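You operate a simulated robot arm through the tools that you are given. There is no shell and no other tool. Be economical: measure what you need, move in short steps, check, and stop when the job is done.

Carry out the task below with a simulated robot arm. There is one attempt and no reset: what you move stays moved.

TASK
Put things in order on the desk top. At the end: the brown corner guard from the desk top stands where the pink stamp card stood; the pink stamp card stands where the blue weight stood; the blue weight stands on top of the white blotter; the beige twine spool stands where the brown corner guard stood; whatever was shut is shut again. Leave all else as you found it, and nothing knocked over.
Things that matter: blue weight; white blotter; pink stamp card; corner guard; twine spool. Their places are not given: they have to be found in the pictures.

It is judged by the outcome, as a careful person would: the job done as asked, and still so three seconds after it is handed in. It fails if anything else is knocked over, pushed out of place, dropped, spilled or broken.

THE ROBOT
A 7-joint arm with a two-finger parallel gripper, fixed in place. Base frame: the origin is at the foot of the arm, x ahead of it, y to its left, z up; the work surface is at about z = 0. Lengths are in mm, angles in degrees, forces in N, time in s.
With the tool pointing down near the work surface it reaches from about 220 to 580 mm from the base axis. Its first joint turns from -66.0 to 66.0 degrees. Payload 2.5 kg.
Tool frame: the origin (TCP) lies between the finger pads and is the grasp point; the fingertips stand 23 mm ahead of it; z points along the fingers, y is the line along which they close. The gripper opens to 94 mm. The fingers are 38 mm wide and 10 mm thick; the gripper's body (54 by 96 mm) begins 39 mm behind the TCP.
Orientation is that of the tool frame in the base frame, as a unit quaternion [w, x, y, z]. With the fingers straight down and closing along the base's y, the tool's x points along the base's -x, its y along +y and its z along -z.

THE INTERFACE
- The arm moves only by the tool nudge_tool. Its argument "rows" is a list of rows, each an object of numbers (a shift or turn left out is 0, a gripper value left out holds the last): "dx", "dy", "dz": the shift along the tool's x, y, z in units of 25 mm (1.0 is 25 mm); "ax", "ay", "az": the turn, a rotation vector about the tool's x, y, z in units of 8 degrees (1.0 is 8 degrees); "fingers": the finger opening in mm, from 0 to 94. In form: [{"dx": .., "dy": .., "dz": .., "ax": .., "ay": .., "az": .., "fingers": ..}, ...]. A call has 1 to 10 rows; each row shifts and turns the commanded pose from where the row before left it, along the tool's axes as they then stand. A call with a number of a shift or a turn outside -1 to 1 is refused whole. A row lasts 0.2 s, in which the tool goes at most 50 mm and 8.6 degrees; a call with a longer step from one row to the next is refused whole, and so is a gripper value outside its range. A pose out of reach is approached as far as the arm can. The call stops where the force on the tool passes 40 N (or 10 N more than at its start, if that is more) or the arm is blocked; 0.2 s more then pass. The fingers move at their own pace (about 108 mm/s each) and stop on an object; they squeeze with about 33 N. The grip force told is the motor's: it shows also when the fingers shut on nothing. Time passes only in rows, and 0.2 s behind the last, so rows that do not move let the fingers close. It gives the time, the measured TCP pose, the force on the tool (base axes), the opening and the grip force at its end, in the units of the frame above (readings bear some noise).
- Cameras (640 x 400 px; columns grow to the right, rows downward): "scene" is fixed at [112, -406.9, 532.8]; the picture's right is [0.87, -0.50, 0.00], its down [-0.33, -0.57, -0.75] and it looks along [0.38, 0.65, -0.66] (base axes); focal length 293 px, centre (320, 200). "wrist" rides on the gripper at [-39, 0, -44] in the tool frame; the picture's right is [0.00, -1.00, 0.00], its down [0.97, 0.00, -0.24] and it looks along [0.24, 0.00, 0.97] (tool axes); focal length 218 px, centre (320, 200).
- camera(camera): a new picture of that camera. No time passes.
- measure_at(camera, pixels): for up to 12 pixels [column, row] of the newest picture of that camera ("zoom" is the newest enlarged one), the place [x, y, z] in the base frame of the surface seen there, good to about 3 mm. No time passes.
- inspect(camera, box): a new picture of the part [left, top, right, bottom] of that camera's present view, enlarged. No time passes.
- hand_in(): hands the job in; it is judged then, once.

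Work in short steps. Measure before you move; look again where a grasp or a placing could have gone wrong, and mend it. You have 80 turns and 38 pictures in all, those below and enlarged ones among them. Open the gripper and draw the arm clear of the work before you hand the job in, unless the task says otherwise; then end with one line.

The tools are called after "Call:" as a command line: name --argument value ..., lists and objects as JSON in quotes. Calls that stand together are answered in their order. nudge_tool: Moves the arm, as the interface text tells. Its arguments: {"type":"object","properties":{"rows":{"type":"array","items":{"type":"object","properties":{"dx":{"type":"number"},"dy":{"type":"number"},"dz":{"type":"number"},"ax":{"type":"number"},"ay":{"type":"number"},"az":{"type":"number"},"fingers":{"type":"number"}}}}},"required":["rows"]} The other tools are called the same way: camera (camera) takes a picture; measure_at (camera, pixels) gives the place of the surface under pixels of a picture; inspect (camera, box) takes an enlarged picture of a part of a camera's view; hand_in () hands the job in.

At the start:

```text
clock: 0.0
ee_pos: [366.1, 48.9, 309.4]
orientation: [0.0, -0.001, 1.0, 0.0]
contact_force: [0.0, -0.3, 0.3]
width: 93.9
grip_force: 0.1
```

scene: 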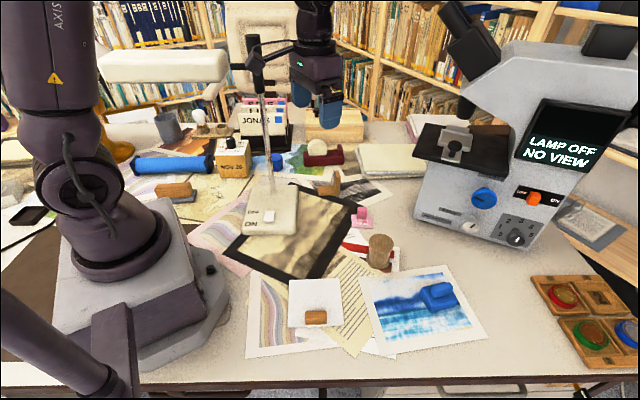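
wrist: 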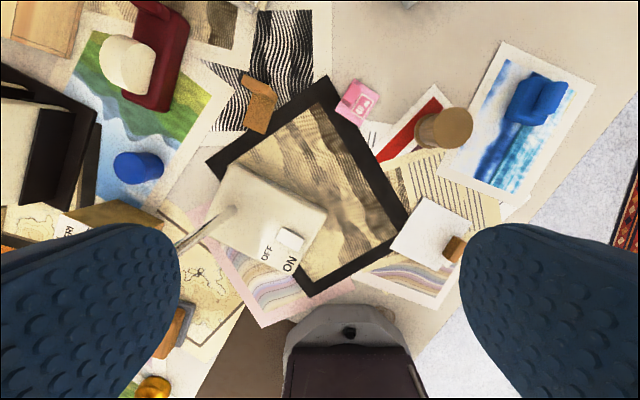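

I'll enlarge the relevant regions to identify the objects.

Call:
inspect --camera "scene" --box '[270, 160, 490, 340]'

Call:
inspect --camera "scene" --box '[120, 90, 360, 230]'

Call:
inspect --camera "wrist" --box '[200, 40, 600, 290]'

```text
2.22 times, centred on (380, 250) of scene
```

zoom: 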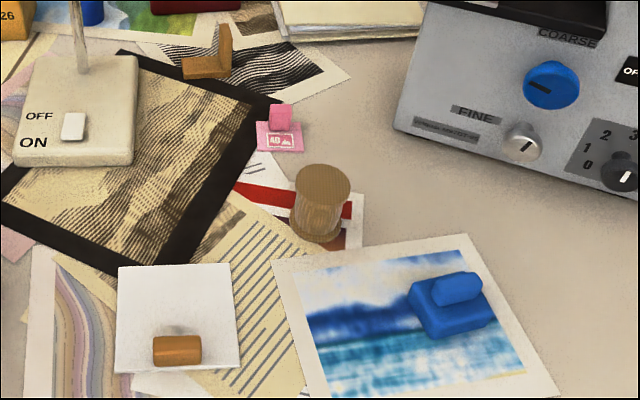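

```text
2.67 times, centred on (240, 160) of scene
```

zoom: 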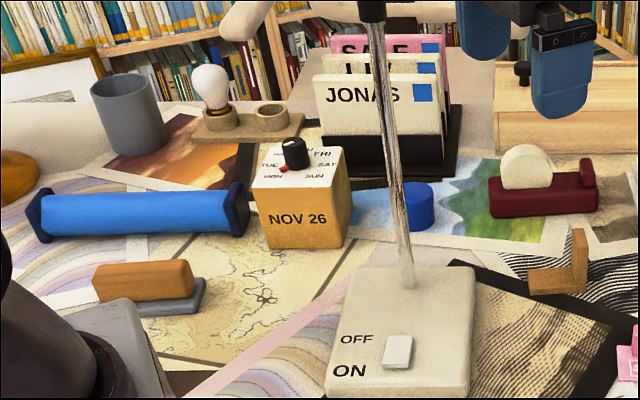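

```text
1.60 times, centred on (400, 165) of wrist
```

zoom: 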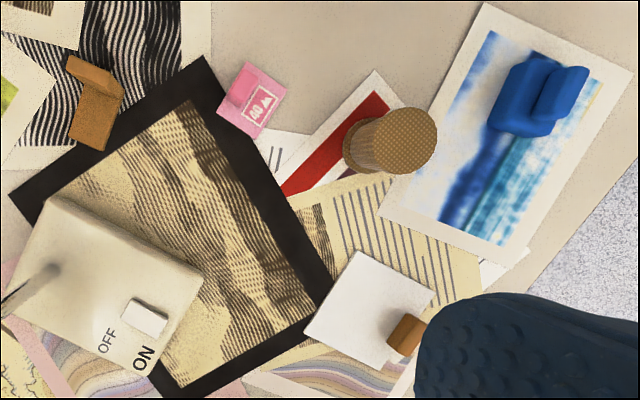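

Identified: corner guard (L-shape, zoom 95,105), pink card (250,100), spool (395,140), blue weight (540,95), white blotter with a wood knob (370,305). Measuring these in the wrist zoom.

Call:
measure_at --camera "zoom" --pixels '[[67, 58], [115, 78], [123, 97], [103, 150], [72, 138], [92, 118], [245, 62], [287, 90], [257, 138], [217, 112], [238, 85], [260, 105]]'

Call:
measure_at --camera "zoom" --pixels '[[403, 138], [375, 120], [435, 140], [405, 170], [520, 60], [490, 128], [540, 138], [585, 70], [565, 95], [525, 95], [550, 120], [570, 65]]'

Call:
measure_at --camera "zoom" --pixels '[[357, 252], [434, 296], [306, 333], [382, 368], [370, 305], [405, 316], [425, 330], [390, 345], [410, 335], [300, 200], [460, 200], [470, 100]]'

```text
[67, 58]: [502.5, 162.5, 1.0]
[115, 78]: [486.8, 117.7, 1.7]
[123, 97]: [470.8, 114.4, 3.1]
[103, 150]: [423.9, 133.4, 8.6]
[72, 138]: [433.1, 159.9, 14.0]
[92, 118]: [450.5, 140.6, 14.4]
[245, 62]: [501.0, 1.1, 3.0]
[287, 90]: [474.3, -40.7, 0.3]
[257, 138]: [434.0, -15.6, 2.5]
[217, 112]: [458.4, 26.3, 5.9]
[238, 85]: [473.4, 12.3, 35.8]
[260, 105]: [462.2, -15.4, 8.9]
```

```text
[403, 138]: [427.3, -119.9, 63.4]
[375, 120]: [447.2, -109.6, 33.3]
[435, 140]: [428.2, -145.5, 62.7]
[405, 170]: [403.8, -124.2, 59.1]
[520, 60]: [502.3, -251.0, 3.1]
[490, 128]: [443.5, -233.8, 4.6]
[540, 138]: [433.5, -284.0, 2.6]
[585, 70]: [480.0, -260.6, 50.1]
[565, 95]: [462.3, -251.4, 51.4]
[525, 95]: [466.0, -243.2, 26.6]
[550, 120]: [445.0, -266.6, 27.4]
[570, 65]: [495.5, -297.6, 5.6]
```

```text
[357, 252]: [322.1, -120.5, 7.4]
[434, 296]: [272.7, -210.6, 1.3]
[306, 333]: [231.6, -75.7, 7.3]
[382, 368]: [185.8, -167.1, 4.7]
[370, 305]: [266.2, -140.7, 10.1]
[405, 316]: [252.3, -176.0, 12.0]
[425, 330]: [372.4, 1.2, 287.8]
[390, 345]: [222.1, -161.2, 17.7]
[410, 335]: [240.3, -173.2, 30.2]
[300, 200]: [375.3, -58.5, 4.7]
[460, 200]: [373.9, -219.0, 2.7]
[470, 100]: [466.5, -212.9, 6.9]
```

Moving towards above the blue weight for a close look.

Call:
nudge_tool --rows '[{"dy": -1, "dx": -0.3}, {"dy": -1, "dx": -0.3}, {"dy": -1, "dx": -0.3}, {"dy": -1, "dx": -0.3}, {"dy": -1, "dx": -0.3, "dz": 0.5}, {"dy": -1, "dx": -0.3, "dz": 0.5}, {"dy": -1, "dx": -0.3, "dz": 0.7}, {"dy": -1, "dx": -0.3, "dz": 0.7}, {"dy": -1, "dx": -0.3, "dz": 0.8}, {"dy": -1, "dx": -0.3, "dz": 0.8}]'

Call:
camera --camera "wrist"

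```text
clock: 2.2
ee_pos: [440.3, -200.9, 207.4]
orientation: [0.0, 0.0, 1.0, 0.0]
contact_force: [0.5, 0.1, 0.7]
width: 94.2
grip_force: 0.3
```

```text
32 pictures are left
```

wrist: 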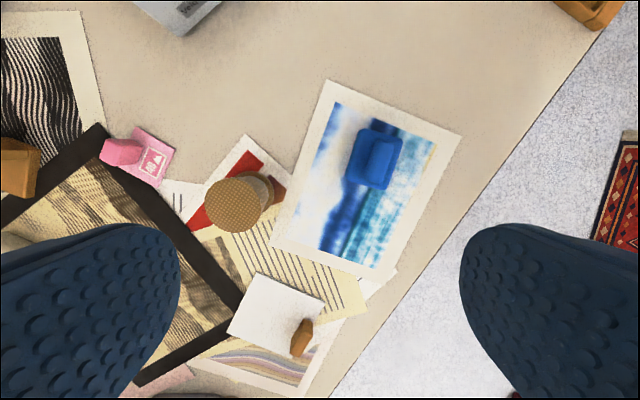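

Call:
inspect --camera "wrist" --box '[310, 100, 470, 200]'

Call:
measure_at --camera "wrist" --pixels '[[257, 274], [325, 301], [228, 334], [301, 355], [275, 310], [309, 320], [293, 348], [301, 338], [305, 325], [292, 335], [270, 330], [313, 335]]'

```text
4.00 times, centred on (390, 150) of wrist
```

zoom: 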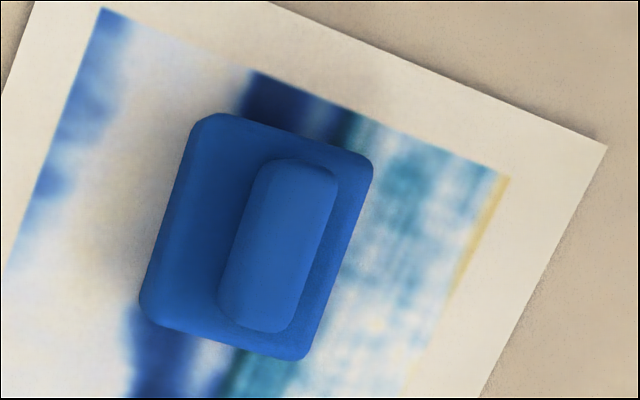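

```text
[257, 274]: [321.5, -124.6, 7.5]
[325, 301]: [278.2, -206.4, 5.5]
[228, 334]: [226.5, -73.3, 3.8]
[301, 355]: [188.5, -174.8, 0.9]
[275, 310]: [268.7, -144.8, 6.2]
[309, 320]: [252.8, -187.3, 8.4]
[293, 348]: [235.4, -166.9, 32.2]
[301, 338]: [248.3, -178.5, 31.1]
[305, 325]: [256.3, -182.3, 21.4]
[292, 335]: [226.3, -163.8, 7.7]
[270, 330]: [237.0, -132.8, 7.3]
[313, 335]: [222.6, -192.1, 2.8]
```

Call:
measure_at --camera "zoom" --pixels '[[205, 120], [365, 160], [150, 305], [300, 355], [295, 170], [330, 180], [230, 305], [280, 325], [280, 245], [190, 220], [240, 120], [300, 245]]'

```text
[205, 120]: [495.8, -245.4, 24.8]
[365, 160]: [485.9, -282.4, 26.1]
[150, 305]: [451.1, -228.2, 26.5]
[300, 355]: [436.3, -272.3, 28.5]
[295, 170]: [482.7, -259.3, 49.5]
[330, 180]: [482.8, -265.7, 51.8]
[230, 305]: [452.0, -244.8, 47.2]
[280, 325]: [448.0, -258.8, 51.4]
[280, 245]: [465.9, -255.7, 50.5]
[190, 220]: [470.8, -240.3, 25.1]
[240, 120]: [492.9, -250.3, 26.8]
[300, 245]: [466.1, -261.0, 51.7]
```

Weight centre ≈ (466.5,-256.5), handle top z 51, base top z 26, long axis about -17°. Aligning above the handle.

Call:
nudge_tool --rows '[{"dx": -0.5, "dy": -1, "fingers": 60}, {"dx": -0.55, "dy": -1}, {"dy": -0.22, "az": 1}, {"az": 1}, {"az": 0.125, "dz": 1}, {"dz": 1}, {"dz": 1}, {"dz": 1}, {"dz": 0.5}]'

Call:
camera --camera "wrist"

```text
clock: 4.2
ee_pos: [467.4, -256.8, 95.4]
orientation: [0.001, 0.147, 0.989, 0.0]
contact_force: [-0.6, 0.0, 0.9]
width: 60.2
grip_force: 0.1
```

```text
30 pictures are left
```

wrist: 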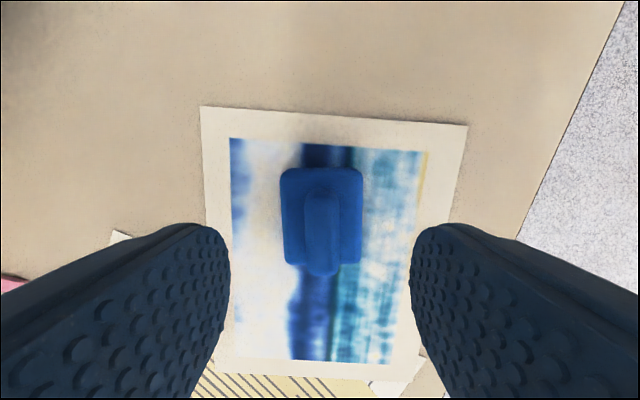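

Well aligned (handle at column 321). Descend and grip the handle.

Call:
nudge_tool --rows '[{"dz": 0.8}, {"dz": 0.8}, {"fingers": 5}, {}, {}]'

```text
clock: 5.4
ee_pos: [466.0, -257.5, 55.7]
orientation: [-0.001, 0.149, 0.989, -0.001]
contact_force: [-0.6, -1.5, 0.6]
width: 16.0
grip_force: 33.3
```

Call:
nudge_tool --rows '[{"dz": -0.4}, {"dz": -1}, {"dz": -1}, {"dz": -1}, {"dz": -1}, {"az": -1}, {"az": -1}, {"az": -0.125}]'

Call:
nudge_tool --rows '[{"dx": 1}, {"dx": 1}, {"dx": 1}, {"dx": 1, "dy": 0.5}, {"dx": 1, "dy": 0.5}, {"dx": 1, "dy": 0.5}, {"dx": 0.4, "dy": 0.5}]'

Call:
camera --camera "wrist"

Call:
inspect --camera "scene" --box '[240, 220, 440, 345]'

```text
clock: 7.2
ee_pos: [467.1, -257.5, 167.1]
orientation: [0.0, -0.001, 1.0, 0.0]
contact_force: [0.3, 0.7, -4.4]
width: 15.7
grip_force: 33.2
```

```text
clock: 8.8
ee_pos: [304.7, -209.3, 166.3]
orientation: [-0.001, 0.001, 1.0, 0.001]
contact_force: [-0.1, -0.6, -3.7]
width: 15.9
grip_force: 32.8
```

```text
29 pictures are left
```

wrist: 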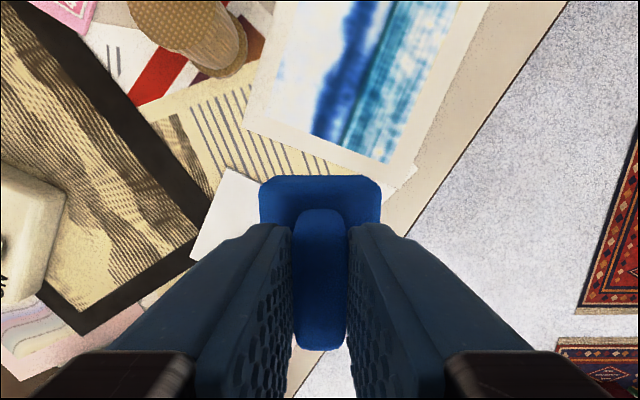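

```text
3.20 times, centred on (340, 282) of scene
```

zoom: 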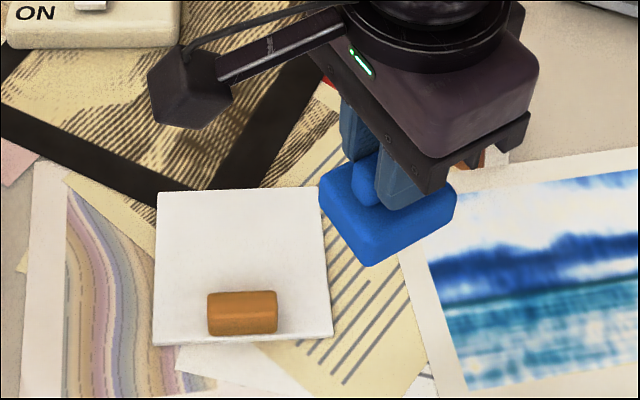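

Call:
measure_at --camera "zoom" --pixels '[[160, 194], [312, 190], [330, 334], [158, 340], [240, 250], [210, 295], [275, 293], [243, 297], [210, 328], [275, 328], [225, 288], [250, 220]]'

```text
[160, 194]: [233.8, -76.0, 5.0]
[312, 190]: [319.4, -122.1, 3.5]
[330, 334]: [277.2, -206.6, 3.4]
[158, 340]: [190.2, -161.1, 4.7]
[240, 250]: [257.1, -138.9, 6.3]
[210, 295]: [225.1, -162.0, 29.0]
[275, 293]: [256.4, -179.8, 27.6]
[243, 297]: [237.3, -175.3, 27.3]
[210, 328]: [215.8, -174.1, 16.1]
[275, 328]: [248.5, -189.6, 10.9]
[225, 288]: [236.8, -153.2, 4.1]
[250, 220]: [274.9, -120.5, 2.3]
```

Call:
measure_at --camera "scene" --pixels '[[271, 188], [265, 110], [258, 50], [250, 40], [110, 65], [165, 70], [222, 65], [255, 228], [295, 225], [289, 57]]'

```text
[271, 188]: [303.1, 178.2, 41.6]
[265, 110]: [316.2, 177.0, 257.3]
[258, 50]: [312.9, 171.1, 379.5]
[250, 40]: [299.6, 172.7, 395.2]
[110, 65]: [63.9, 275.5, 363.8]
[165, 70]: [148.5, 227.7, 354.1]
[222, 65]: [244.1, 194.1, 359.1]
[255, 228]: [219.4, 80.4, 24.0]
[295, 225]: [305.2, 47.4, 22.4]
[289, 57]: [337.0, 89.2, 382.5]
```

Blotter: centre (255,-141.5), ~97 mm square turned -28°, top z≈6; knob at (235,-174). I'll place the weight at (262,-128), turned parallel to the blotter.

Call:
nudge_tool --rows '[{"dx": 0.57, "dy": 1}, {"dx": 0.57, "dy": 1}, {"dx": 0.57, "dy": 1}, {"dy": 0.25, "az": 1}, {"az": 1}, {"az": 1}, {"az": 0.54}, {"dz": 1}, {"dz": 1}, {"dz": 0.8}]'

Call:
inspect --camera "scene" --box '[240, 220, 440, 345]'

```text
clock: 11.0
ee_pos: [262.8, -127.3, 96.4]
orientation: [0.0, 0.246, 0.969, 0.0]
contact_force: [0.8, 0.0, -3.8]
width: 15.8
grip_force: 33.3
```

```text
3.20 times, centred on (340, 282) of scene
```

zoom: 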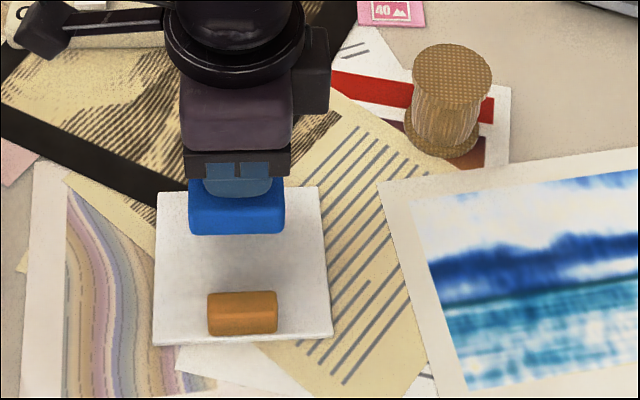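

Call:
nudge_tool --rows '[{"dz": 0.8}, {"dz": 0.4}, {"dz": 0.1}, {}]'

```text
clock: 12.0
ee_pos: [263.9, -125.1, 64.4]
orientation: [-0.001, 0.244, 0.97, 0.0]
contact_force: [-0.5, 0.6, -4.2]
width: 15.5
grip_force: 33.0
```

Call:
nudge_tool --rows '[{"dz": 0.06}, {}, {"dz": 0.04}, {}]'

```text
clock: 13.0
ee_pos: [262.1, -125.1, 62.2]
orientation: [-0.001, 0.244, 0.97, 0.0]
contact_force: [-3.4, 2.6, 17.9]
width: 15.7
grip_force: 33.6
```

Contact made; release and rise.

Call:
nudge_tool --rows '[{"fingers": 55}, {}, {"dz": -1}, {"dz": -1}, {"dz": -1}, {"dz": -1}, {"dz": -1}]'

Call:
inspect --camera "scene" --box '[240, 220, 440, 345]'

```text
clock: 14.6
ee_pos: [262.3, -125.3, 185.2]
orientation: [0.0, 0.245, 0.97, 0.0]
contact_force: [-0.2, 0.2, -0.6]
width: 54.8
grip_force: 0.0
```

```text
3.20 times, centred on (340, 282) of scene
```

zoom: 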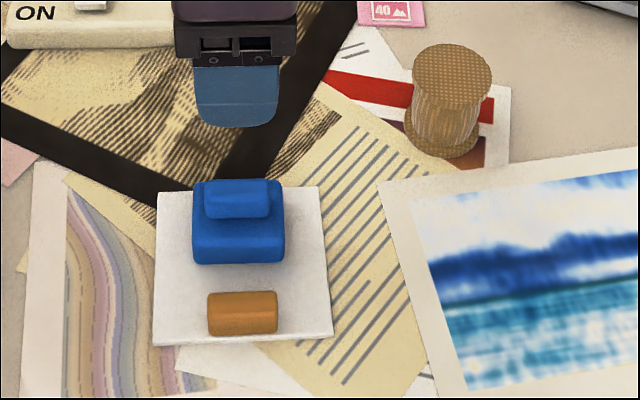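

Weight sits flat on the blotter. Next, go look at the pink card.

Call:
nudge_tool --rows '[{"az": -1}, {"az": -1}, {"az": -1}, {"az": -0.54}, {"dx": -1, "dy": 0.7}, {"dx": -1, "dy": 0.8}, {"dx": -1, "dy": 0.8}, {"dx": -1, "dy": 0.8}, {"dx": -1, "dy": 0.8}, {"dx": -1, "dy": 0.8}]'

Call:
camera --camera "wrist"

```text
clock: 16.8
ee_pos: [415.4, -5.5, 188.6]
orientation: [0.0, -0.001, 1.0, 0.0]
contact_force: [0.3, -0.5, 0.9]
width: 55.0
grip_force: 0.1
```

```text
25 pictures are left
```

wrist: 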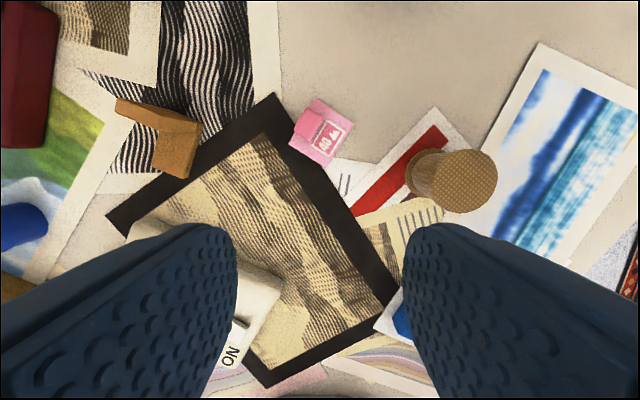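

Call:
inspect --camera "wrist" --box '[272, 90, 368, 170]'

Call:
inspect --camera "scene" --box '[300, 160, 420, 240]'

```text
5.00 times, centred on (320, 130) of wrist
```

zoom: 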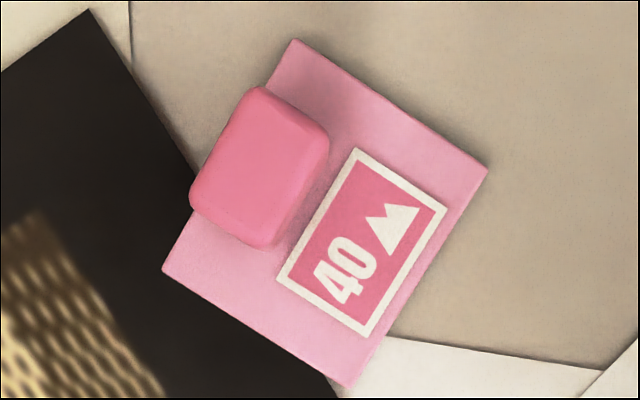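

```text
5.00 times, centred on (360, 200) of scene
```

zoom: 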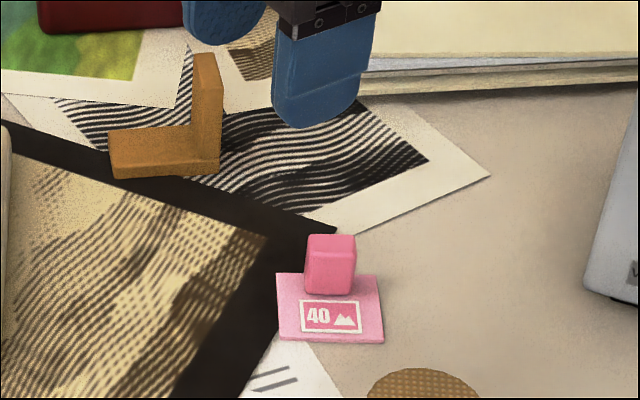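

Call:
measure_at --camera "wrist" --pixels '[[315, 99], [352, 124], [325, 166], [290, 144], [307, 109], [319, 117], [310, 136], [297, 130], [307, 122], [324, 132], [315, 130], [165, 115]]'

Call:
measure_at --camera "zoom" --pixels '[[278, 275], [378, 277], [382, 340], [280, 336], [310, 238], [353, 240], [330, 265], [310, 290], [350, 290], [200, 58], [130, 150], [165, 160]]'

```text
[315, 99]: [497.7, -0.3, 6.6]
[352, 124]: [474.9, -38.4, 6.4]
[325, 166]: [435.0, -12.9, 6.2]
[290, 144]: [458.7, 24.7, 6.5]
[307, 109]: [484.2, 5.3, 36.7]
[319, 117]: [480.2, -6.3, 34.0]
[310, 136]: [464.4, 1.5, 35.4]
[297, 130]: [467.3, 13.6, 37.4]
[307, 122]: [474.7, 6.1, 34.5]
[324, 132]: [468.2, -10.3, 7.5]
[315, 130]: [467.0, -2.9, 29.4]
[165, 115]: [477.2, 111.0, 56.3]
```

```text
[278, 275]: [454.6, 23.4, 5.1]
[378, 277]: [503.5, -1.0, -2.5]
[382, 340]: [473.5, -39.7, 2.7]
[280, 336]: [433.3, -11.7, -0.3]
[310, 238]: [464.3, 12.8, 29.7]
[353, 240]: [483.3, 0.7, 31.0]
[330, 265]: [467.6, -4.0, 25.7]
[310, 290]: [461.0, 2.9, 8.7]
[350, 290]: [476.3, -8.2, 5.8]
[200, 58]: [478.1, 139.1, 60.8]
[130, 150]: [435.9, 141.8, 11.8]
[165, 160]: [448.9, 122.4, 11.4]
```

Pink card: base centre ≈(466.5,-6.5), turned -32°, knob at (474,3.6), z 6–35. Align above the knob.

Call:
nudge_tool --rows '[{"dx": -0.8, "dy": 0.36, "fingers": 45}, {"dx": -0.8}, {"dx": -0.74}, {"az": 1}, {"az": 1}, {"az": 1}, {"az": 1, "dz": 1}, {"dz": 1}, {"dz": 1}, {"dz": 0.9}]'

Call:
camera --camera "wrist"

```text
clock: 19.0
ee_pos: [471.4, -0.3, 89.3]
orientation: [-0.001, 0.276, 0.961, 0.0]
contact_force: [-1.0, -0.6, -0.2]
width: 45.1
grip_force: 0.1
```

```text
22 pictures are left
```

wrist: 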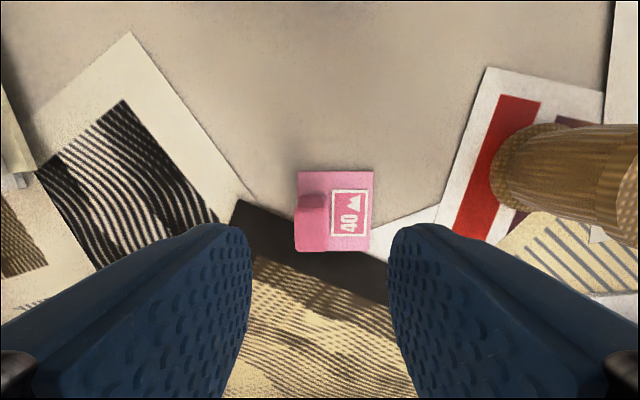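

Call:
inspect --camera "wrist" --box '[280, 160, 390, 260]'

Call:
measure_at --camera "wrist" --pixels '[[312, 197], [312, 203], [312, 212], [312, 220], [312, 230], [312, 236], [302, 222], [325, 222], [301, 175], [372, 174], [370, 248], [330, 247]]'

```text
4.00 times, centred on (335, 210) of wrist
```

zoom: 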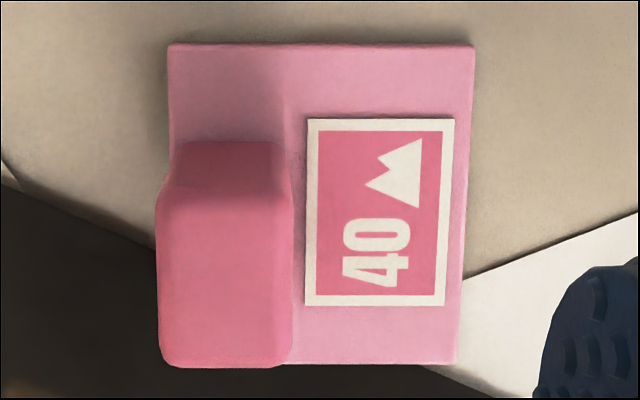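

```text
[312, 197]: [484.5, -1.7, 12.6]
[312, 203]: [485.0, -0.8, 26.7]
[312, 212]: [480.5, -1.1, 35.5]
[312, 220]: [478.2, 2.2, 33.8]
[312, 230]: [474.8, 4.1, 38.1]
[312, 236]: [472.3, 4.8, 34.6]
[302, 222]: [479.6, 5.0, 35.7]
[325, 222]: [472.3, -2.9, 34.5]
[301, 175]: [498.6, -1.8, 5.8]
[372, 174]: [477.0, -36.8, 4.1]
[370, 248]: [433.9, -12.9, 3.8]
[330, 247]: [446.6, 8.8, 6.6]
```

Shift 4.3 mm along tool +y, descend, grip the knob.

Call:
nudge_tool --rows '[{"dy": 0.17}, {"dz": 0.9}, {"dz": 0.9}, {"dz": 0.4}, {}, {"fingers": 5}, {}, {}]'

```text
clock: 20.8
ee_pos: [475.4, 3.2, 36.1]
orientation: [0.0, 0.275, 0.961, 0.0]
contact_force: [0.2, -0.1, -0.1]
width: 15.9
grip_force: 32.6
```

Call:
nudge_tool --rows '[{"dz": -0.4}, {"dz": -0.8}, {"dz": -1}, {"dz": -1}, {"dz": -1}]'

Call:
camera --camera "scene"

Call:
measure_at --camera "scene" --pixels '[[418, 218], [520, 247], [418, 158], [480, 170], [445, 20], [500, 60], [360, 200], [360, 214]]'

```text
clock: 22.0
ee_pos: [473.4, 3.9, 139.8]
orientation: [0.0, 0.275, 0.961, 0.0]
contact_force: [0.2, 0.4, 0.2]
width: 16.0
grip_force: 33.0
```

```text
20 pictures are left
```

scene: 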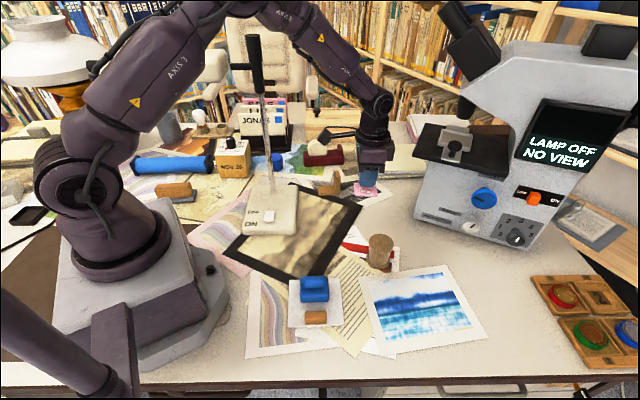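

```text
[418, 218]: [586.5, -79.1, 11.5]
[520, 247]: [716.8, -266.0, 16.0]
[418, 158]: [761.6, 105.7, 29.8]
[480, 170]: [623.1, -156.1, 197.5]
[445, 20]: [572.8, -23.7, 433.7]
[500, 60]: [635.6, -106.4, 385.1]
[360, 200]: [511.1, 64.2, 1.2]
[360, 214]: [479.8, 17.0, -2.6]
```

Clear route; draw in 25 mm, sweep to the old weight position, and push out again.

Call:
nudge_tool --rows '[{"dx": 0.848, "dy": -0.53}, {"dx": -0.66, "dy": -1}, {"dx": -0.66, "dy": -1}, {"dx": -0.66, "dy": -1}, {"dx": -0.66, "dy": -1}, {"dx": -0.66, "dy": -1}, {"dx": -0.66, "dy": -1}, {"dx": -0.66, "dy": -1}, {"dx": -0.66, "dy": -1}]'

```text
clock: 24.0
ee_pos: [454.4, -236.4, 139.3]
orientation: [-0.001, 0.276, 0.961, 0.0]
contact_force: [-0.9, -0.7, 0.0]
width: 15.9
grip_force: 33.0
```

Call:
nudge_tool --rows '[{"dx": -0.908, "dy": 0.086}, {"dz": 1}, {"dz": 1}, {"dz": 1}, {"dz": 0.5}, {}]'

Call:
inspect --camera "scene" --box '[350, 240, 500, 340]'

```text
clock: 25.4
ee_pos: [476.2, -246.0, 52.6]
orientation: [0.0, 0.276, 0.961, -0.001]
contact_force: [-0.5, -0.2, 0.2]
width: 16.0
grip_force: 33.3
```

```text
4.00 times, centred on (425, 290) of scene
```

zoom: 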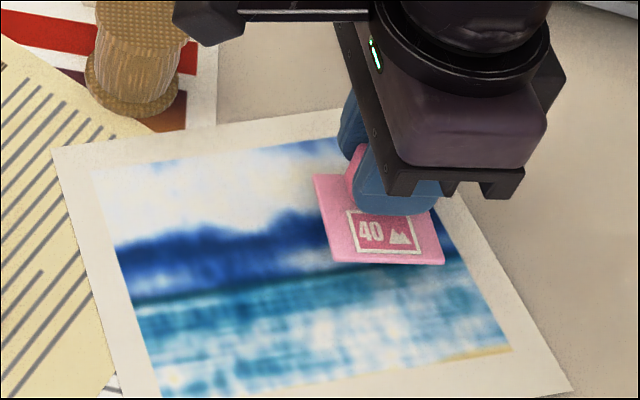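

Call:
measure_at --camera "zoom" --pixels '[[318, 180], [336, 260], [440, 262], [385, 235], [434, 215]]'

Call:
nudge_tool --rows '[{"dz": 0.4}, {"dz": 0.12}, {}]'

```text
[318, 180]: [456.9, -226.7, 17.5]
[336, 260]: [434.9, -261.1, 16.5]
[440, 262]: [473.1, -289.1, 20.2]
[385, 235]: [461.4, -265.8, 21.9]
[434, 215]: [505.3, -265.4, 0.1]
```

```text
clock: 26.2
ee_pos: [476.0, -246.3, 39.4]
orientation: [0.0, 0.275, 0.961, 0.001]
contact_force: [0.0, -0.3, -0.2]
width: 15.9
grip_force: 33.0
```

Call:
nudge_tool --rows '[{"dz": 0.08}, {}, {"dz": 0.06}, {}]'

```text
clock: 27.2
ee_pos: [475.0, -246.1, 36.0]
orientation: [0.001, 0.276, 0.961, -0.001]
contact_force: [0.7, 0.0, 0.3]
width: 15.8
grip_force: 32.4
```

Call:
nudge_tool --rows '[{"dz": 0.05}, {}]'

```text
clock: 27.8
ee_pos: [476.9, -245.7, 33.9]
orientation: [0.001, 0.276, 0.961, -0.001]
contact_force: [-0.2, 0.9, 4.9]
width: 15.9
grip_force: 32.7
```

Light contact; release and rise.

Call:
nudge_tool --rows '[{"fingers": 45}, {}, {"dz": -1}, {"dz": -1}, {"dz": -1}, {"dz": -1}, {"dz": -1}, {"az": -1, "dz": -0.5}, {"az": -1, "dz": -0.5}, {"az": -1}]'

Call:
inspect --camera "scene" --box '[350, 240, 500, 340]'

Call:
measure_at --camera "zoom" --pixels '[[325, 200], [340, 285], [440, 285], [425, 210]]'

```text
clock: 30.0
ee_pos: [476.6, -246.0, 184.7]
orientation: [0.0, 0.07, 0.998, 0.0]
contact_force: [0.0, -0.1, 0.3]
width: 45.1
grip_force: 0.2
```

```text
4.00 times, centred on (425, 290) of scene
```

zoom: 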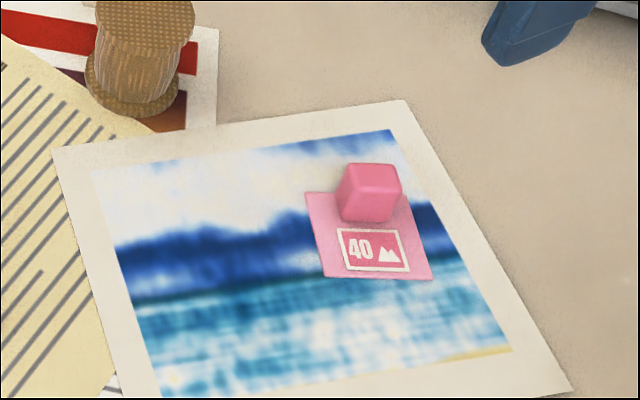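

```text
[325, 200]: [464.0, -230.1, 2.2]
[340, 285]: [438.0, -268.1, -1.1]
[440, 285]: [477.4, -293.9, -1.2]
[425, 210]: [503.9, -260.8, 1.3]
```

Call:
measure_at --camera "zoom" --pixels '[[308, 196], [327, 273], [430, 278], [405, 200], [365, 250]]'

Call:
nudge_tool --rows '[{"az": -1}, {"dx": 1, "dy": 1}, {"dx": 1, "dy": 1}, {"dy": 1}, {"dy": 1}, {"dy": 1}, {"dy": 1}, {"dy": 1}, {"dy": 1}, {"dy": 1}]'

```text
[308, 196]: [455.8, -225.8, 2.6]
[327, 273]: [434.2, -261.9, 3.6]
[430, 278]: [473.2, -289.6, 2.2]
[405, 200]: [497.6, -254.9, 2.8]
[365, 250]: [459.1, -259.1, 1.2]
```

```text
clock: 32.2
ee_pos: [426.2, -19.8, 184.1]
orientation: [0.0, 0.0, 1.0, 0.001]
contact_force: [0.0, 0.4, -0.3]
width: 45.1
grip_force: 0.1
```

Card placed at (465,-258). Go look at the corner guard.

Call:
nudge_tool --rows '[{"dy": 1}, {"dy": 1}, {"dy": 1}, {"dy": 1}, {"dy": 1}, {"dx": 0.3}]'

Call:
inspect --camera "wrist" --box '[220, 60, 420, 185]'

Call:
inspect --camera "scene" --box '[280, 130, 400, 210]'

```text
clock: 33.6
ee_pos: [418.1, 103.3, 183.9]
orientation: [0.0, 0.001, 1.0, -0.001]
contact_force: [0.4, 1.5, -0.7]
width: 45.0
grip_force: 0.1
```

```text
3.20 times, centred on (320, 122) of wrist
```

zoom: 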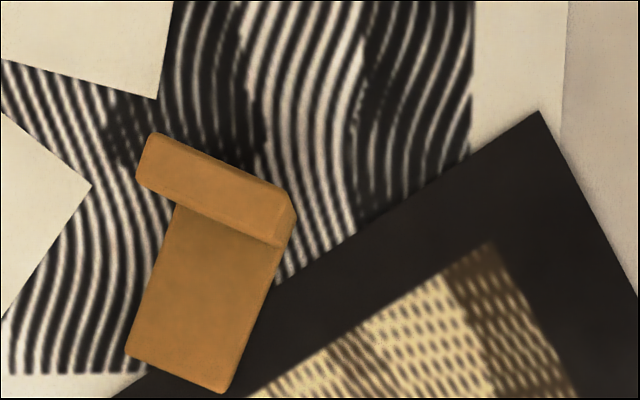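

```text
5.00 times, centred on (340, 170) of scene
```

zoom: 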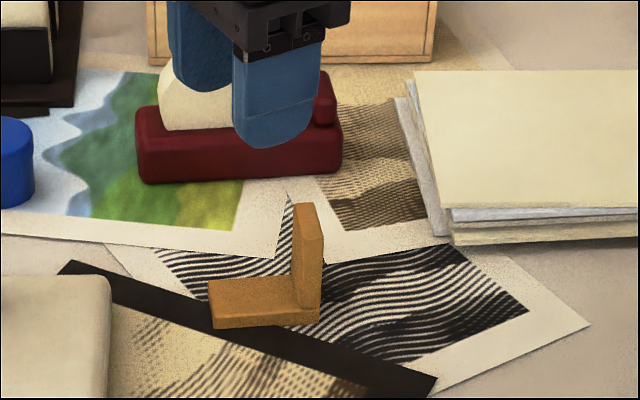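

Call:
measure_at --camera "zoom" --pixels '[[300, 206], [318, 225], [318, 318], [296, 302], [210, 285], [216, 325], [260, 290], [300, 280], [317, 270], [260, 318], [255, 278], [308, 240]]'

Call:
inspect --camera "wrist" --box '[220, 60, 420, 185]'

Call:
measure_at --camera "zoom" --pixels '[[155, 138], [290, 200], [140, 175], [278, 240], [215, 190], [180, 210], [268, 252], [130, 352], [222, 388], [200, 290], [155, 165], [275, 205]]'

```text
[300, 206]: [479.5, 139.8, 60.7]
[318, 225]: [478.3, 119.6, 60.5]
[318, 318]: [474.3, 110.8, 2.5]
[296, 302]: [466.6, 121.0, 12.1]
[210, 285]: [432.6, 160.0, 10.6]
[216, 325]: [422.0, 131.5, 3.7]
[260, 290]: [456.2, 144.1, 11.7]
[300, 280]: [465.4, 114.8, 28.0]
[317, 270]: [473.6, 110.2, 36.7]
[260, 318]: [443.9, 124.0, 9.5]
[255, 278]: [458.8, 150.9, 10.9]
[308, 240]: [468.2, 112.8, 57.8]
```

```text
3.20 times, centred on (320, 122) of wrist
```

zoom: 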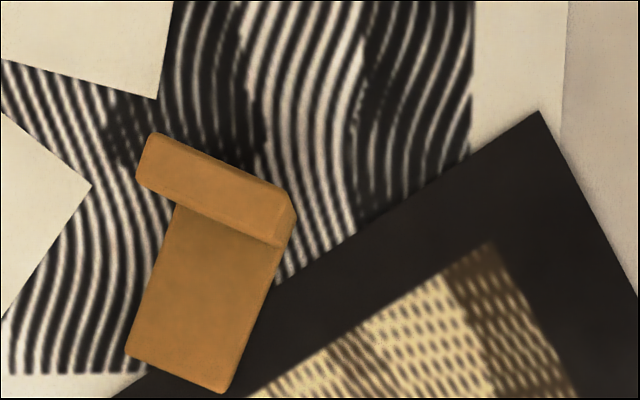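

```text
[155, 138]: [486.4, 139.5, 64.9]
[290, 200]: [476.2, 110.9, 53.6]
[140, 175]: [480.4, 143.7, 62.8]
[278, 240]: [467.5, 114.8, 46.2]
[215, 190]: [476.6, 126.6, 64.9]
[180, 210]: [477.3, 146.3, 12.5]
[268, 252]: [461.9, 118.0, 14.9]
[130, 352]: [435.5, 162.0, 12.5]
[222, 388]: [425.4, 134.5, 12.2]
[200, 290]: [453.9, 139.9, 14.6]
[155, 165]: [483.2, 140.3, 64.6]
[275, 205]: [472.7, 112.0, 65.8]
```

Corner guard: upright centre (477,126.5) 30 wide × 12 thick × 64 high, base leg towards (430,148), axis -22°. I'll grip its 30 mm width with TCP at (469.5,129.5).

Call:
nudge_tool --rows '[{"dx": -0.7, "dy": 0.35, "fingers": 70}, {"dx": -0.7, "dy": 0.35}, {"dx": -0.66, "dy": 0.35}, {"az": 1}, {"az": 1}, {"az": 0.75}, {"dz": 1}, {"dz": 1}, {"dz": 0.6}, {}]'

Call:
camera --camera "wrist"

```text
clock: 35.8
ee_pos: [471.2, 129.9, 119.1]
orientation: [0.0, 0.19, 0.982, 0.0]
contact_force: [-0.5, 0.8, 0.1]
width: 69.8
grip_force: 0.0
```

```text
14 pictures are left
```

wrist: 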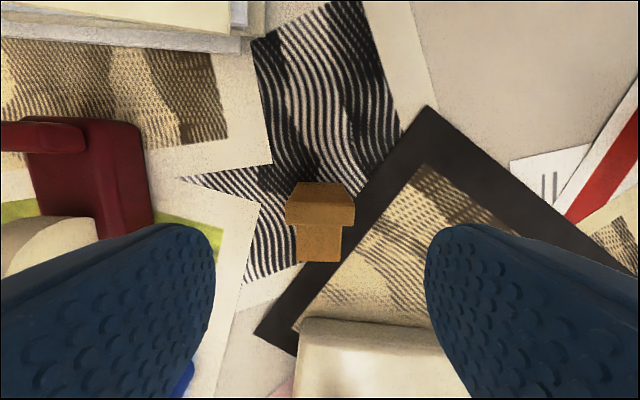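

Call:
measure_at --camera "wrist" --pixels '[[145, 180], [152, 215], [100, 125], [98, 225], [290, 190], [350, 190], [320, 215], [300, 258], [340, 260], [320, 330], [320, 185]]'

```text
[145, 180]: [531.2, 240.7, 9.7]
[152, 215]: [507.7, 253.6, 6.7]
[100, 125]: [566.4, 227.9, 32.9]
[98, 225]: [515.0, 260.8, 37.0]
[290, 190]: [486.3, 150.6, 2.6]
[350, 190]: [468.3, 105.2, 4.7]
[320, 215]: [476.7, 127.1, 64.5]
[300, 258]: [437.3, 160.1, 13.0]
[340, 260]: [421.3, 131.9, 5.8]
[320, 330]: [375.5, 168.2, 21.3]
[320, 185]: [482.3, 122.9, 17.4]
```

Clear sideways; descend to z≈34 and grip.

Call:
nudge_tool --rows '[{"dz": 1}, {"dz": 1}, {"dz": 1}, {"dz": 0.4}, {}, {"fingers": 20}, {}, {}]'

```text
clock: 37.6
ee_pos: [470.2, 131.1, 33.6]
orientation: [-0.001, 0.191, 0.982, 0.0]
contact_force: [0.0, 1.0, -0.2]
width: 33.0
grip_force: 32.5
```

Call:
nudge_tool --rows '[{"dz": -0.4}, {"dz": -0.8}, {"dz": -1}, {"dz": -1}, {"dx": -0.418, "dy": -0.86}, {"dx": -0.418, "dy": -0.86}, {"dx": -0.418, "dy": -0.86}, {"dx": -0.418, "dy": -0.86}, {"dx": -0.418, "dy": -0.86}, {"dx": -0.418, "dy": -0.86}]'

Call:
inspect --camera "scene" --box '[290, 140, 440, 235]'

```text
clock: 39.8
ee_pos: [479.3, -12.4, 114.9]
orientation: [0.0, 0.191, 0.982, -0.001]
contact_force: [-0.1, -0.8, -1.1]
width: 33.3
grip_force: 33.0
```

```text
4.21 times, centred on (365, 188) of scene
```

zoom: 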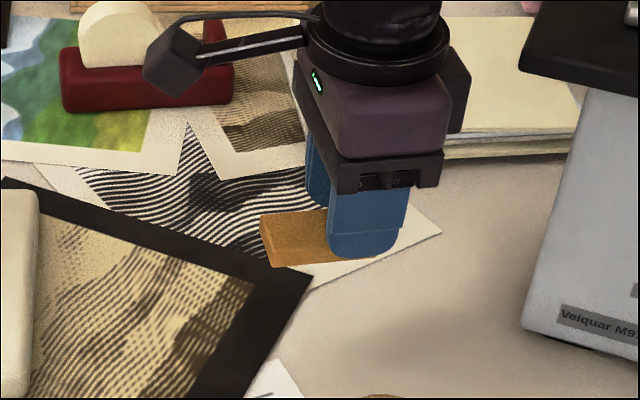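

Held level. Descend to just above contact.

Call:
nudge_tool --rows '[{"dz": 1}, {"dz": 1}, {"dz": 0.8}, {"dz": 0.3}, {}]'

Call:
nudge_tool --rows '[{"dz": 0.06}, {}, {"dz": 0.05}, {}]'

```text
clock: 41.0
ee_pos: [479.4, -12.2, 37.9]
orientation: [-0.001, 0.191, 0.982, -0.001]
contact_force: [-1.2, 0.0, -0.7]
width: 32.9
grip_force: 32.8
```

```text
clock: 42.0
ee_pos: [479.3, -12.3, 35.8]
orientation: [0.0, 0.191, 0.982, 0.0]
contact_force: [0.3, -0.3, -0.7]
width: 33.2
grip_force: 32.9
```

Call:
nudge_tool --rows '[{"dz": 0.05}, {}, {"dz": 0.04}, {}]'

```text
clock: 43.0
ee_pos: [480.1, -12.1, 33.6]
orientation: [0.001, 0.191, 0.982, 0.0]
contact_force: [-8.5, -1.4, 27.8]
width: 33.6
grip_force: 33.0
```

Call:
nudge_tool --rows '[{"dz": -0.03}, {"fingers": 60}, {}, {"dz": -1}, {"dz": -1}, {"dz": -1}, {"dz": -1}, {"dz": -1}]'

Call:
inspect --camera "scene" --box '[290, 160, 440, 255]'

Call:
measure_at --camera "zoom" --pixels '[[340, 180], [350, 200], [330, 220], [270, 215], [280, 240], [320, 150]]'

```text
clock: 44.8
ee_pos: [478.5, -12.3, 157.3]
orientation: [0.0, 0.191, 0.982, -0.001]
contact_force: [-0.5, 0.0, -0.9]
width: 60.0
grip_force: 0.1
```

```text
4.21 times, centred on (365, 208) of scene
```

zoom: 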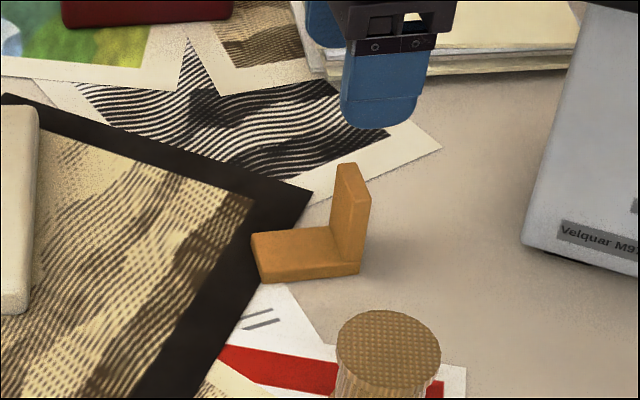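

```text
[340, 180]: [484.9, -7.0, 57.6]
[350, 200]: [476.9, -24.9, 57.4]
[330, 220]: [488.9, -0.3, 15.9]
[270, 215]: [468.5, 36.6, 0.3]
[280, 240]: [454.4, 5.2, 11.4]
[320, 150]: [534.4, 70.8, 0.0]
```

Corner guard stands well. Next: the spool.

Call:
nudge_tool --rows '[{"az": -1, "dz": -0.5}, {"az": -1, "dz": -0.5}, {"az": -0.75}, {"dx": 1, "dy": -1}, {"dx": 1, "dy": -1}, {"dx": 1, "dy": -1}, {"dx": 0.5, "dy": -1}, {"dy": -0.5}, {}]'

Call:
inspect --camera "wrist" --box '[220, 60, 420, 185]'

```text
clock: 46.8
ee_pos: [390.7, -125.5, 183.4]
orientation: [0.0, -0.001, 1.0, -0.001]
contact_force: [0.1, 0.8, -0.3]
width: 59.7
grip_force: 0.0
```

```text
3.20 times, centred on (320, 122) of wrist
```

zoom: 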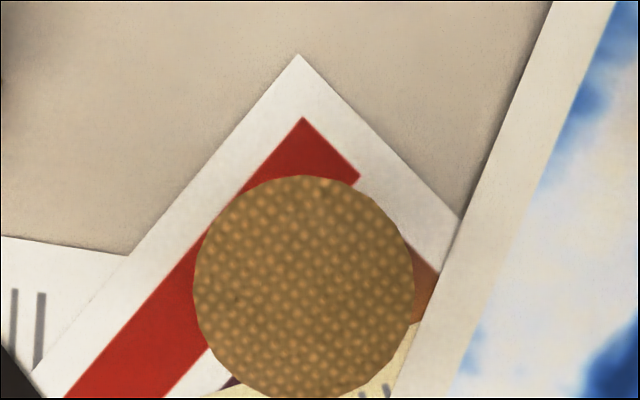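

Call:
measure_at --camera "zoom" --pixels '[[304, 288], [200, 288], [408, 288], [304, 182], [304, 393], [230, 215], [378, 215], [230, 360], [378, 360]]'

Call:
inspect --camera "scene" --box '[340, 220, 420, 280]'

Call:
measure_at --camera "zoom" --pixels '[[320, 100], [320, 160], [250, 240], [380, 240], [310, 330], [215, 260], [310, 200], [400, 300]]'

```text
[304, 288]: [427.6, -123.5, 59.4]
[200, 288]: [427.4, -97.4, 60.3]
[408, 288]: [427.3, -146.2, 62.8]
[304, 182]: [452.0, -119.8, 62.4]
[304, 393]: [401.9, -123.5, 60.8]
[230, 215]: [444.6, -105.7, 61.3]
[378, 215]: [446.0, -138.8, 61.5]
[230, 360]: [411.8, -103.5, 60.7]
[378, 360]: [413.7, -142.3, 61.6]
```

```text
6.67 times, centred on (380, 250) of scene
```

zoom: 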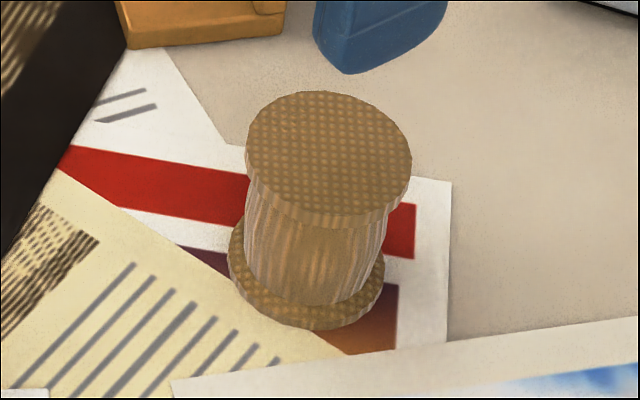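

```text
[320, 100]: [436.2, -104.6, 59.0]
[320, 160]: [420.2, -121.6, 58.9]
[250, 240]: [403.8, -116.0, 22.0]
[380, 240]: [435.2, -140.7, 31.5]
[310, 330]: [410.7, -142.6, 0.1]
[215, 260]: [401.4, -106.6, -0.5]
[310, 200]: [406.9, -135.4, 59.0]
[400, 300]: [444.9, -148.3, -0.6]
```

Spool: centre (427,-122), Ø50, height 61. Align, descend partly.

Call:
nudge_tool --rows '[{"dx": -0.73, "dy": 0.15, "fingers": 90}, {"dx": -0.72}, {"dz": 1}, {"dz": 1}, {"dz": 0.8}, {}]'

Call:
camera --camera "wrist"

```text
clock: 48.2
ee_pos: [428.3, -120.4, 110.3]
orientation: [0.0, 0.0, 1.0, 0.0]
contact_force: [0.4, 1.1, 0.2]
width: 89.9
grip_force: 0.1
```

```text
9 pictures are left
```

wrist: 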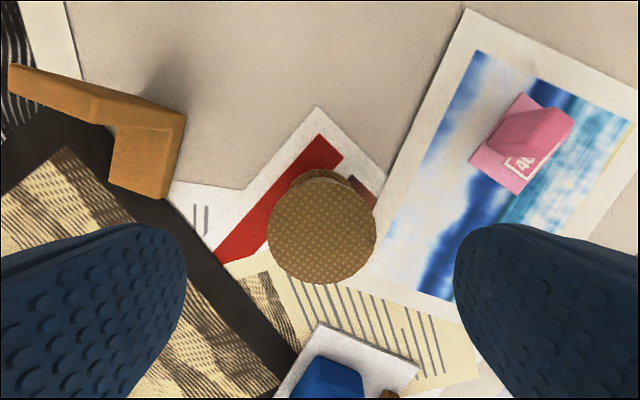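

Call:
nudge_tool --rows '[{"dz": 1}, {"dz": 1}, {"dz": 1}, {"dz": 0.33}, {}, {"fingers": 40}, {}, {}]'

```text
clock: 50.0
ee_pos: [430.0, -120.6, 29.1]
orientation: [-0.001, 0.0, 1.0, -0.001]
contact_force: [-0.9, 0.0, -0.5]
width: 50.6
grip_force: 33.3
```

Call:
nudge_tool --rows '[{"dz": -0.4}, {"dz": -0.8}, {"dz": -1}, {"dz": -1}, {"dz": -1}, {"dy": 1}, {"dy": 1}, {"dy": 1}, {"dy": 1}, {"dy": 1}]'

Call:
nudge_tool --rows '[{"dy": 1}, {"dy": 1}, {"dy": 1}, {"dy": 1}, {"dy": 1}, {"dy": 0.28, "dx": -0.6}, {"dx": -0.55}, {}]'

Call:
camera --camera "scene"

```text
clock: 52.2
ee_pos: [426.6, 3.6, 135.2]
orientation: [0.0, -0.001, 1.0, 0.0]
contact_force: [0.3, -0.3, -0.8]
width: 50.4
grip_force: 33.1
```

```text
clock: 54.0
ee_pos: [457.4, 136.9, 135.1]
orientation: [0.001, 0.0, 1.0, 0.0]
contact_force: [-0.1, 0.3, -0.6]
width: 50.9
grip_force: 33.2
```

```text
8 pictures are left
```

scene: 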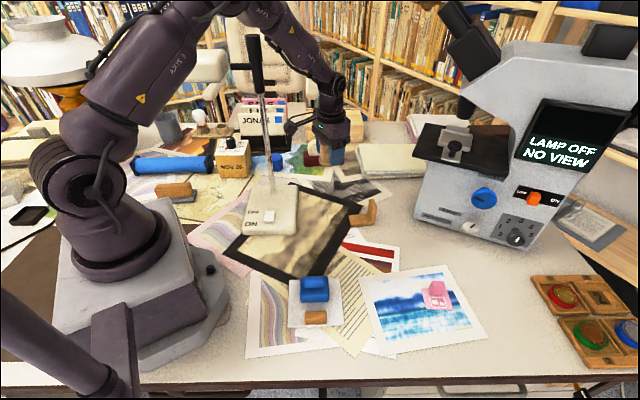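

Descend to just above the surface, then gently.

Call:
nudge_tool --rows '[{"dz": 1}, {"dz": 1}, {"dz": 1}, {"dz": 0.8}, {"dz": 0.2}, {}]'

Call:
nudge_tool --rows '[{"dz": 0.06}, {}, {"dz": 0.04}, {}]'

```text
clock: 55.4
ee_pos: [457.7, 136.5, 34.3]
orientation: [0.0, 0.0, 1.0, 0.0]
contact_force: [-0.3, -0.7, -1.3]
width: 50.6
grip_force: 32.5
```

```text
clock: 56.4
ee_pos: [457.0, 136.1, 32.4]
orientation: [-0.001, 0.0, 1.0, 0.001]
contact_force: [0.1, -0.4, -0.9]
width: 50.5
grip_force: 33.0
```

Call:
nudge_tool --rows '[{"dz": 0.05}, {}, {"dz": 0.04}, {}]'

```text
clock: 57.4
ee_pos: [457.5, 135.2, 30.7]
orientation: [0.0, -0.001, 1.0, 0.0]
contact_force: [0.0, -0.3, -1.3]
width: 50.7
grip_force: 33.0
```

Call:
nudge_tool --rows '[{"dz": 0.04}, {}, {"dz": 0.03}, {}]'

```text
clock: 58.4
ee_pos: [457.2, 135.6, 28.9]
orientation: [0.001, 0.0, 1.0, 0.0]
contact_force: [-8.3, -3.7, 27.4]
width: 50.7
grip_force: 32.7
```

Contact; release and rise straight up.

Call:
nudge_tool --rows '[{"dz": -0.02, "fingers": 85}, {}, {}, {"dz": -1}, {"dz": -1}, {"dz": -1}, {"dz": -1}, {"dz": -1}]'

Call:
inspect --camera "wrist" --box '[160, 80, 480, 280]'

Call:
measure_at --camera "zoom" --pixels '[[320, 260], [280, 260], [360, 260], [320, 300]]'

```text
clock: 60.2
ee_pos: [457.5, 136.6, 154.0]
orientation: [0.0, -0.001, 1.0, -0.001]
contact_force: [0.5, 0.4, -0.2]
width: 85.0
grip_force: 0.0
```

```text
2.00 times, centred on (320, 180) of wrist
```

zoom: 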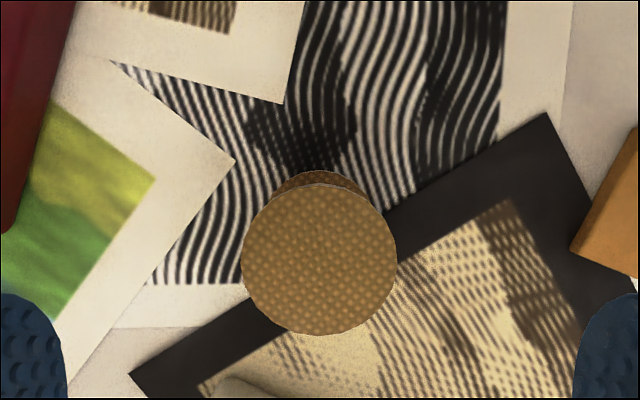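

```text
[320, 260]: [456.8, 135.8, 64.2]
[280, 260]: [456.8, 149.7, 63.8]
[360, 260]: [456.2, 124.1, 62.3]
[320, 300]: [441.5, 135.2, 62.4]
```

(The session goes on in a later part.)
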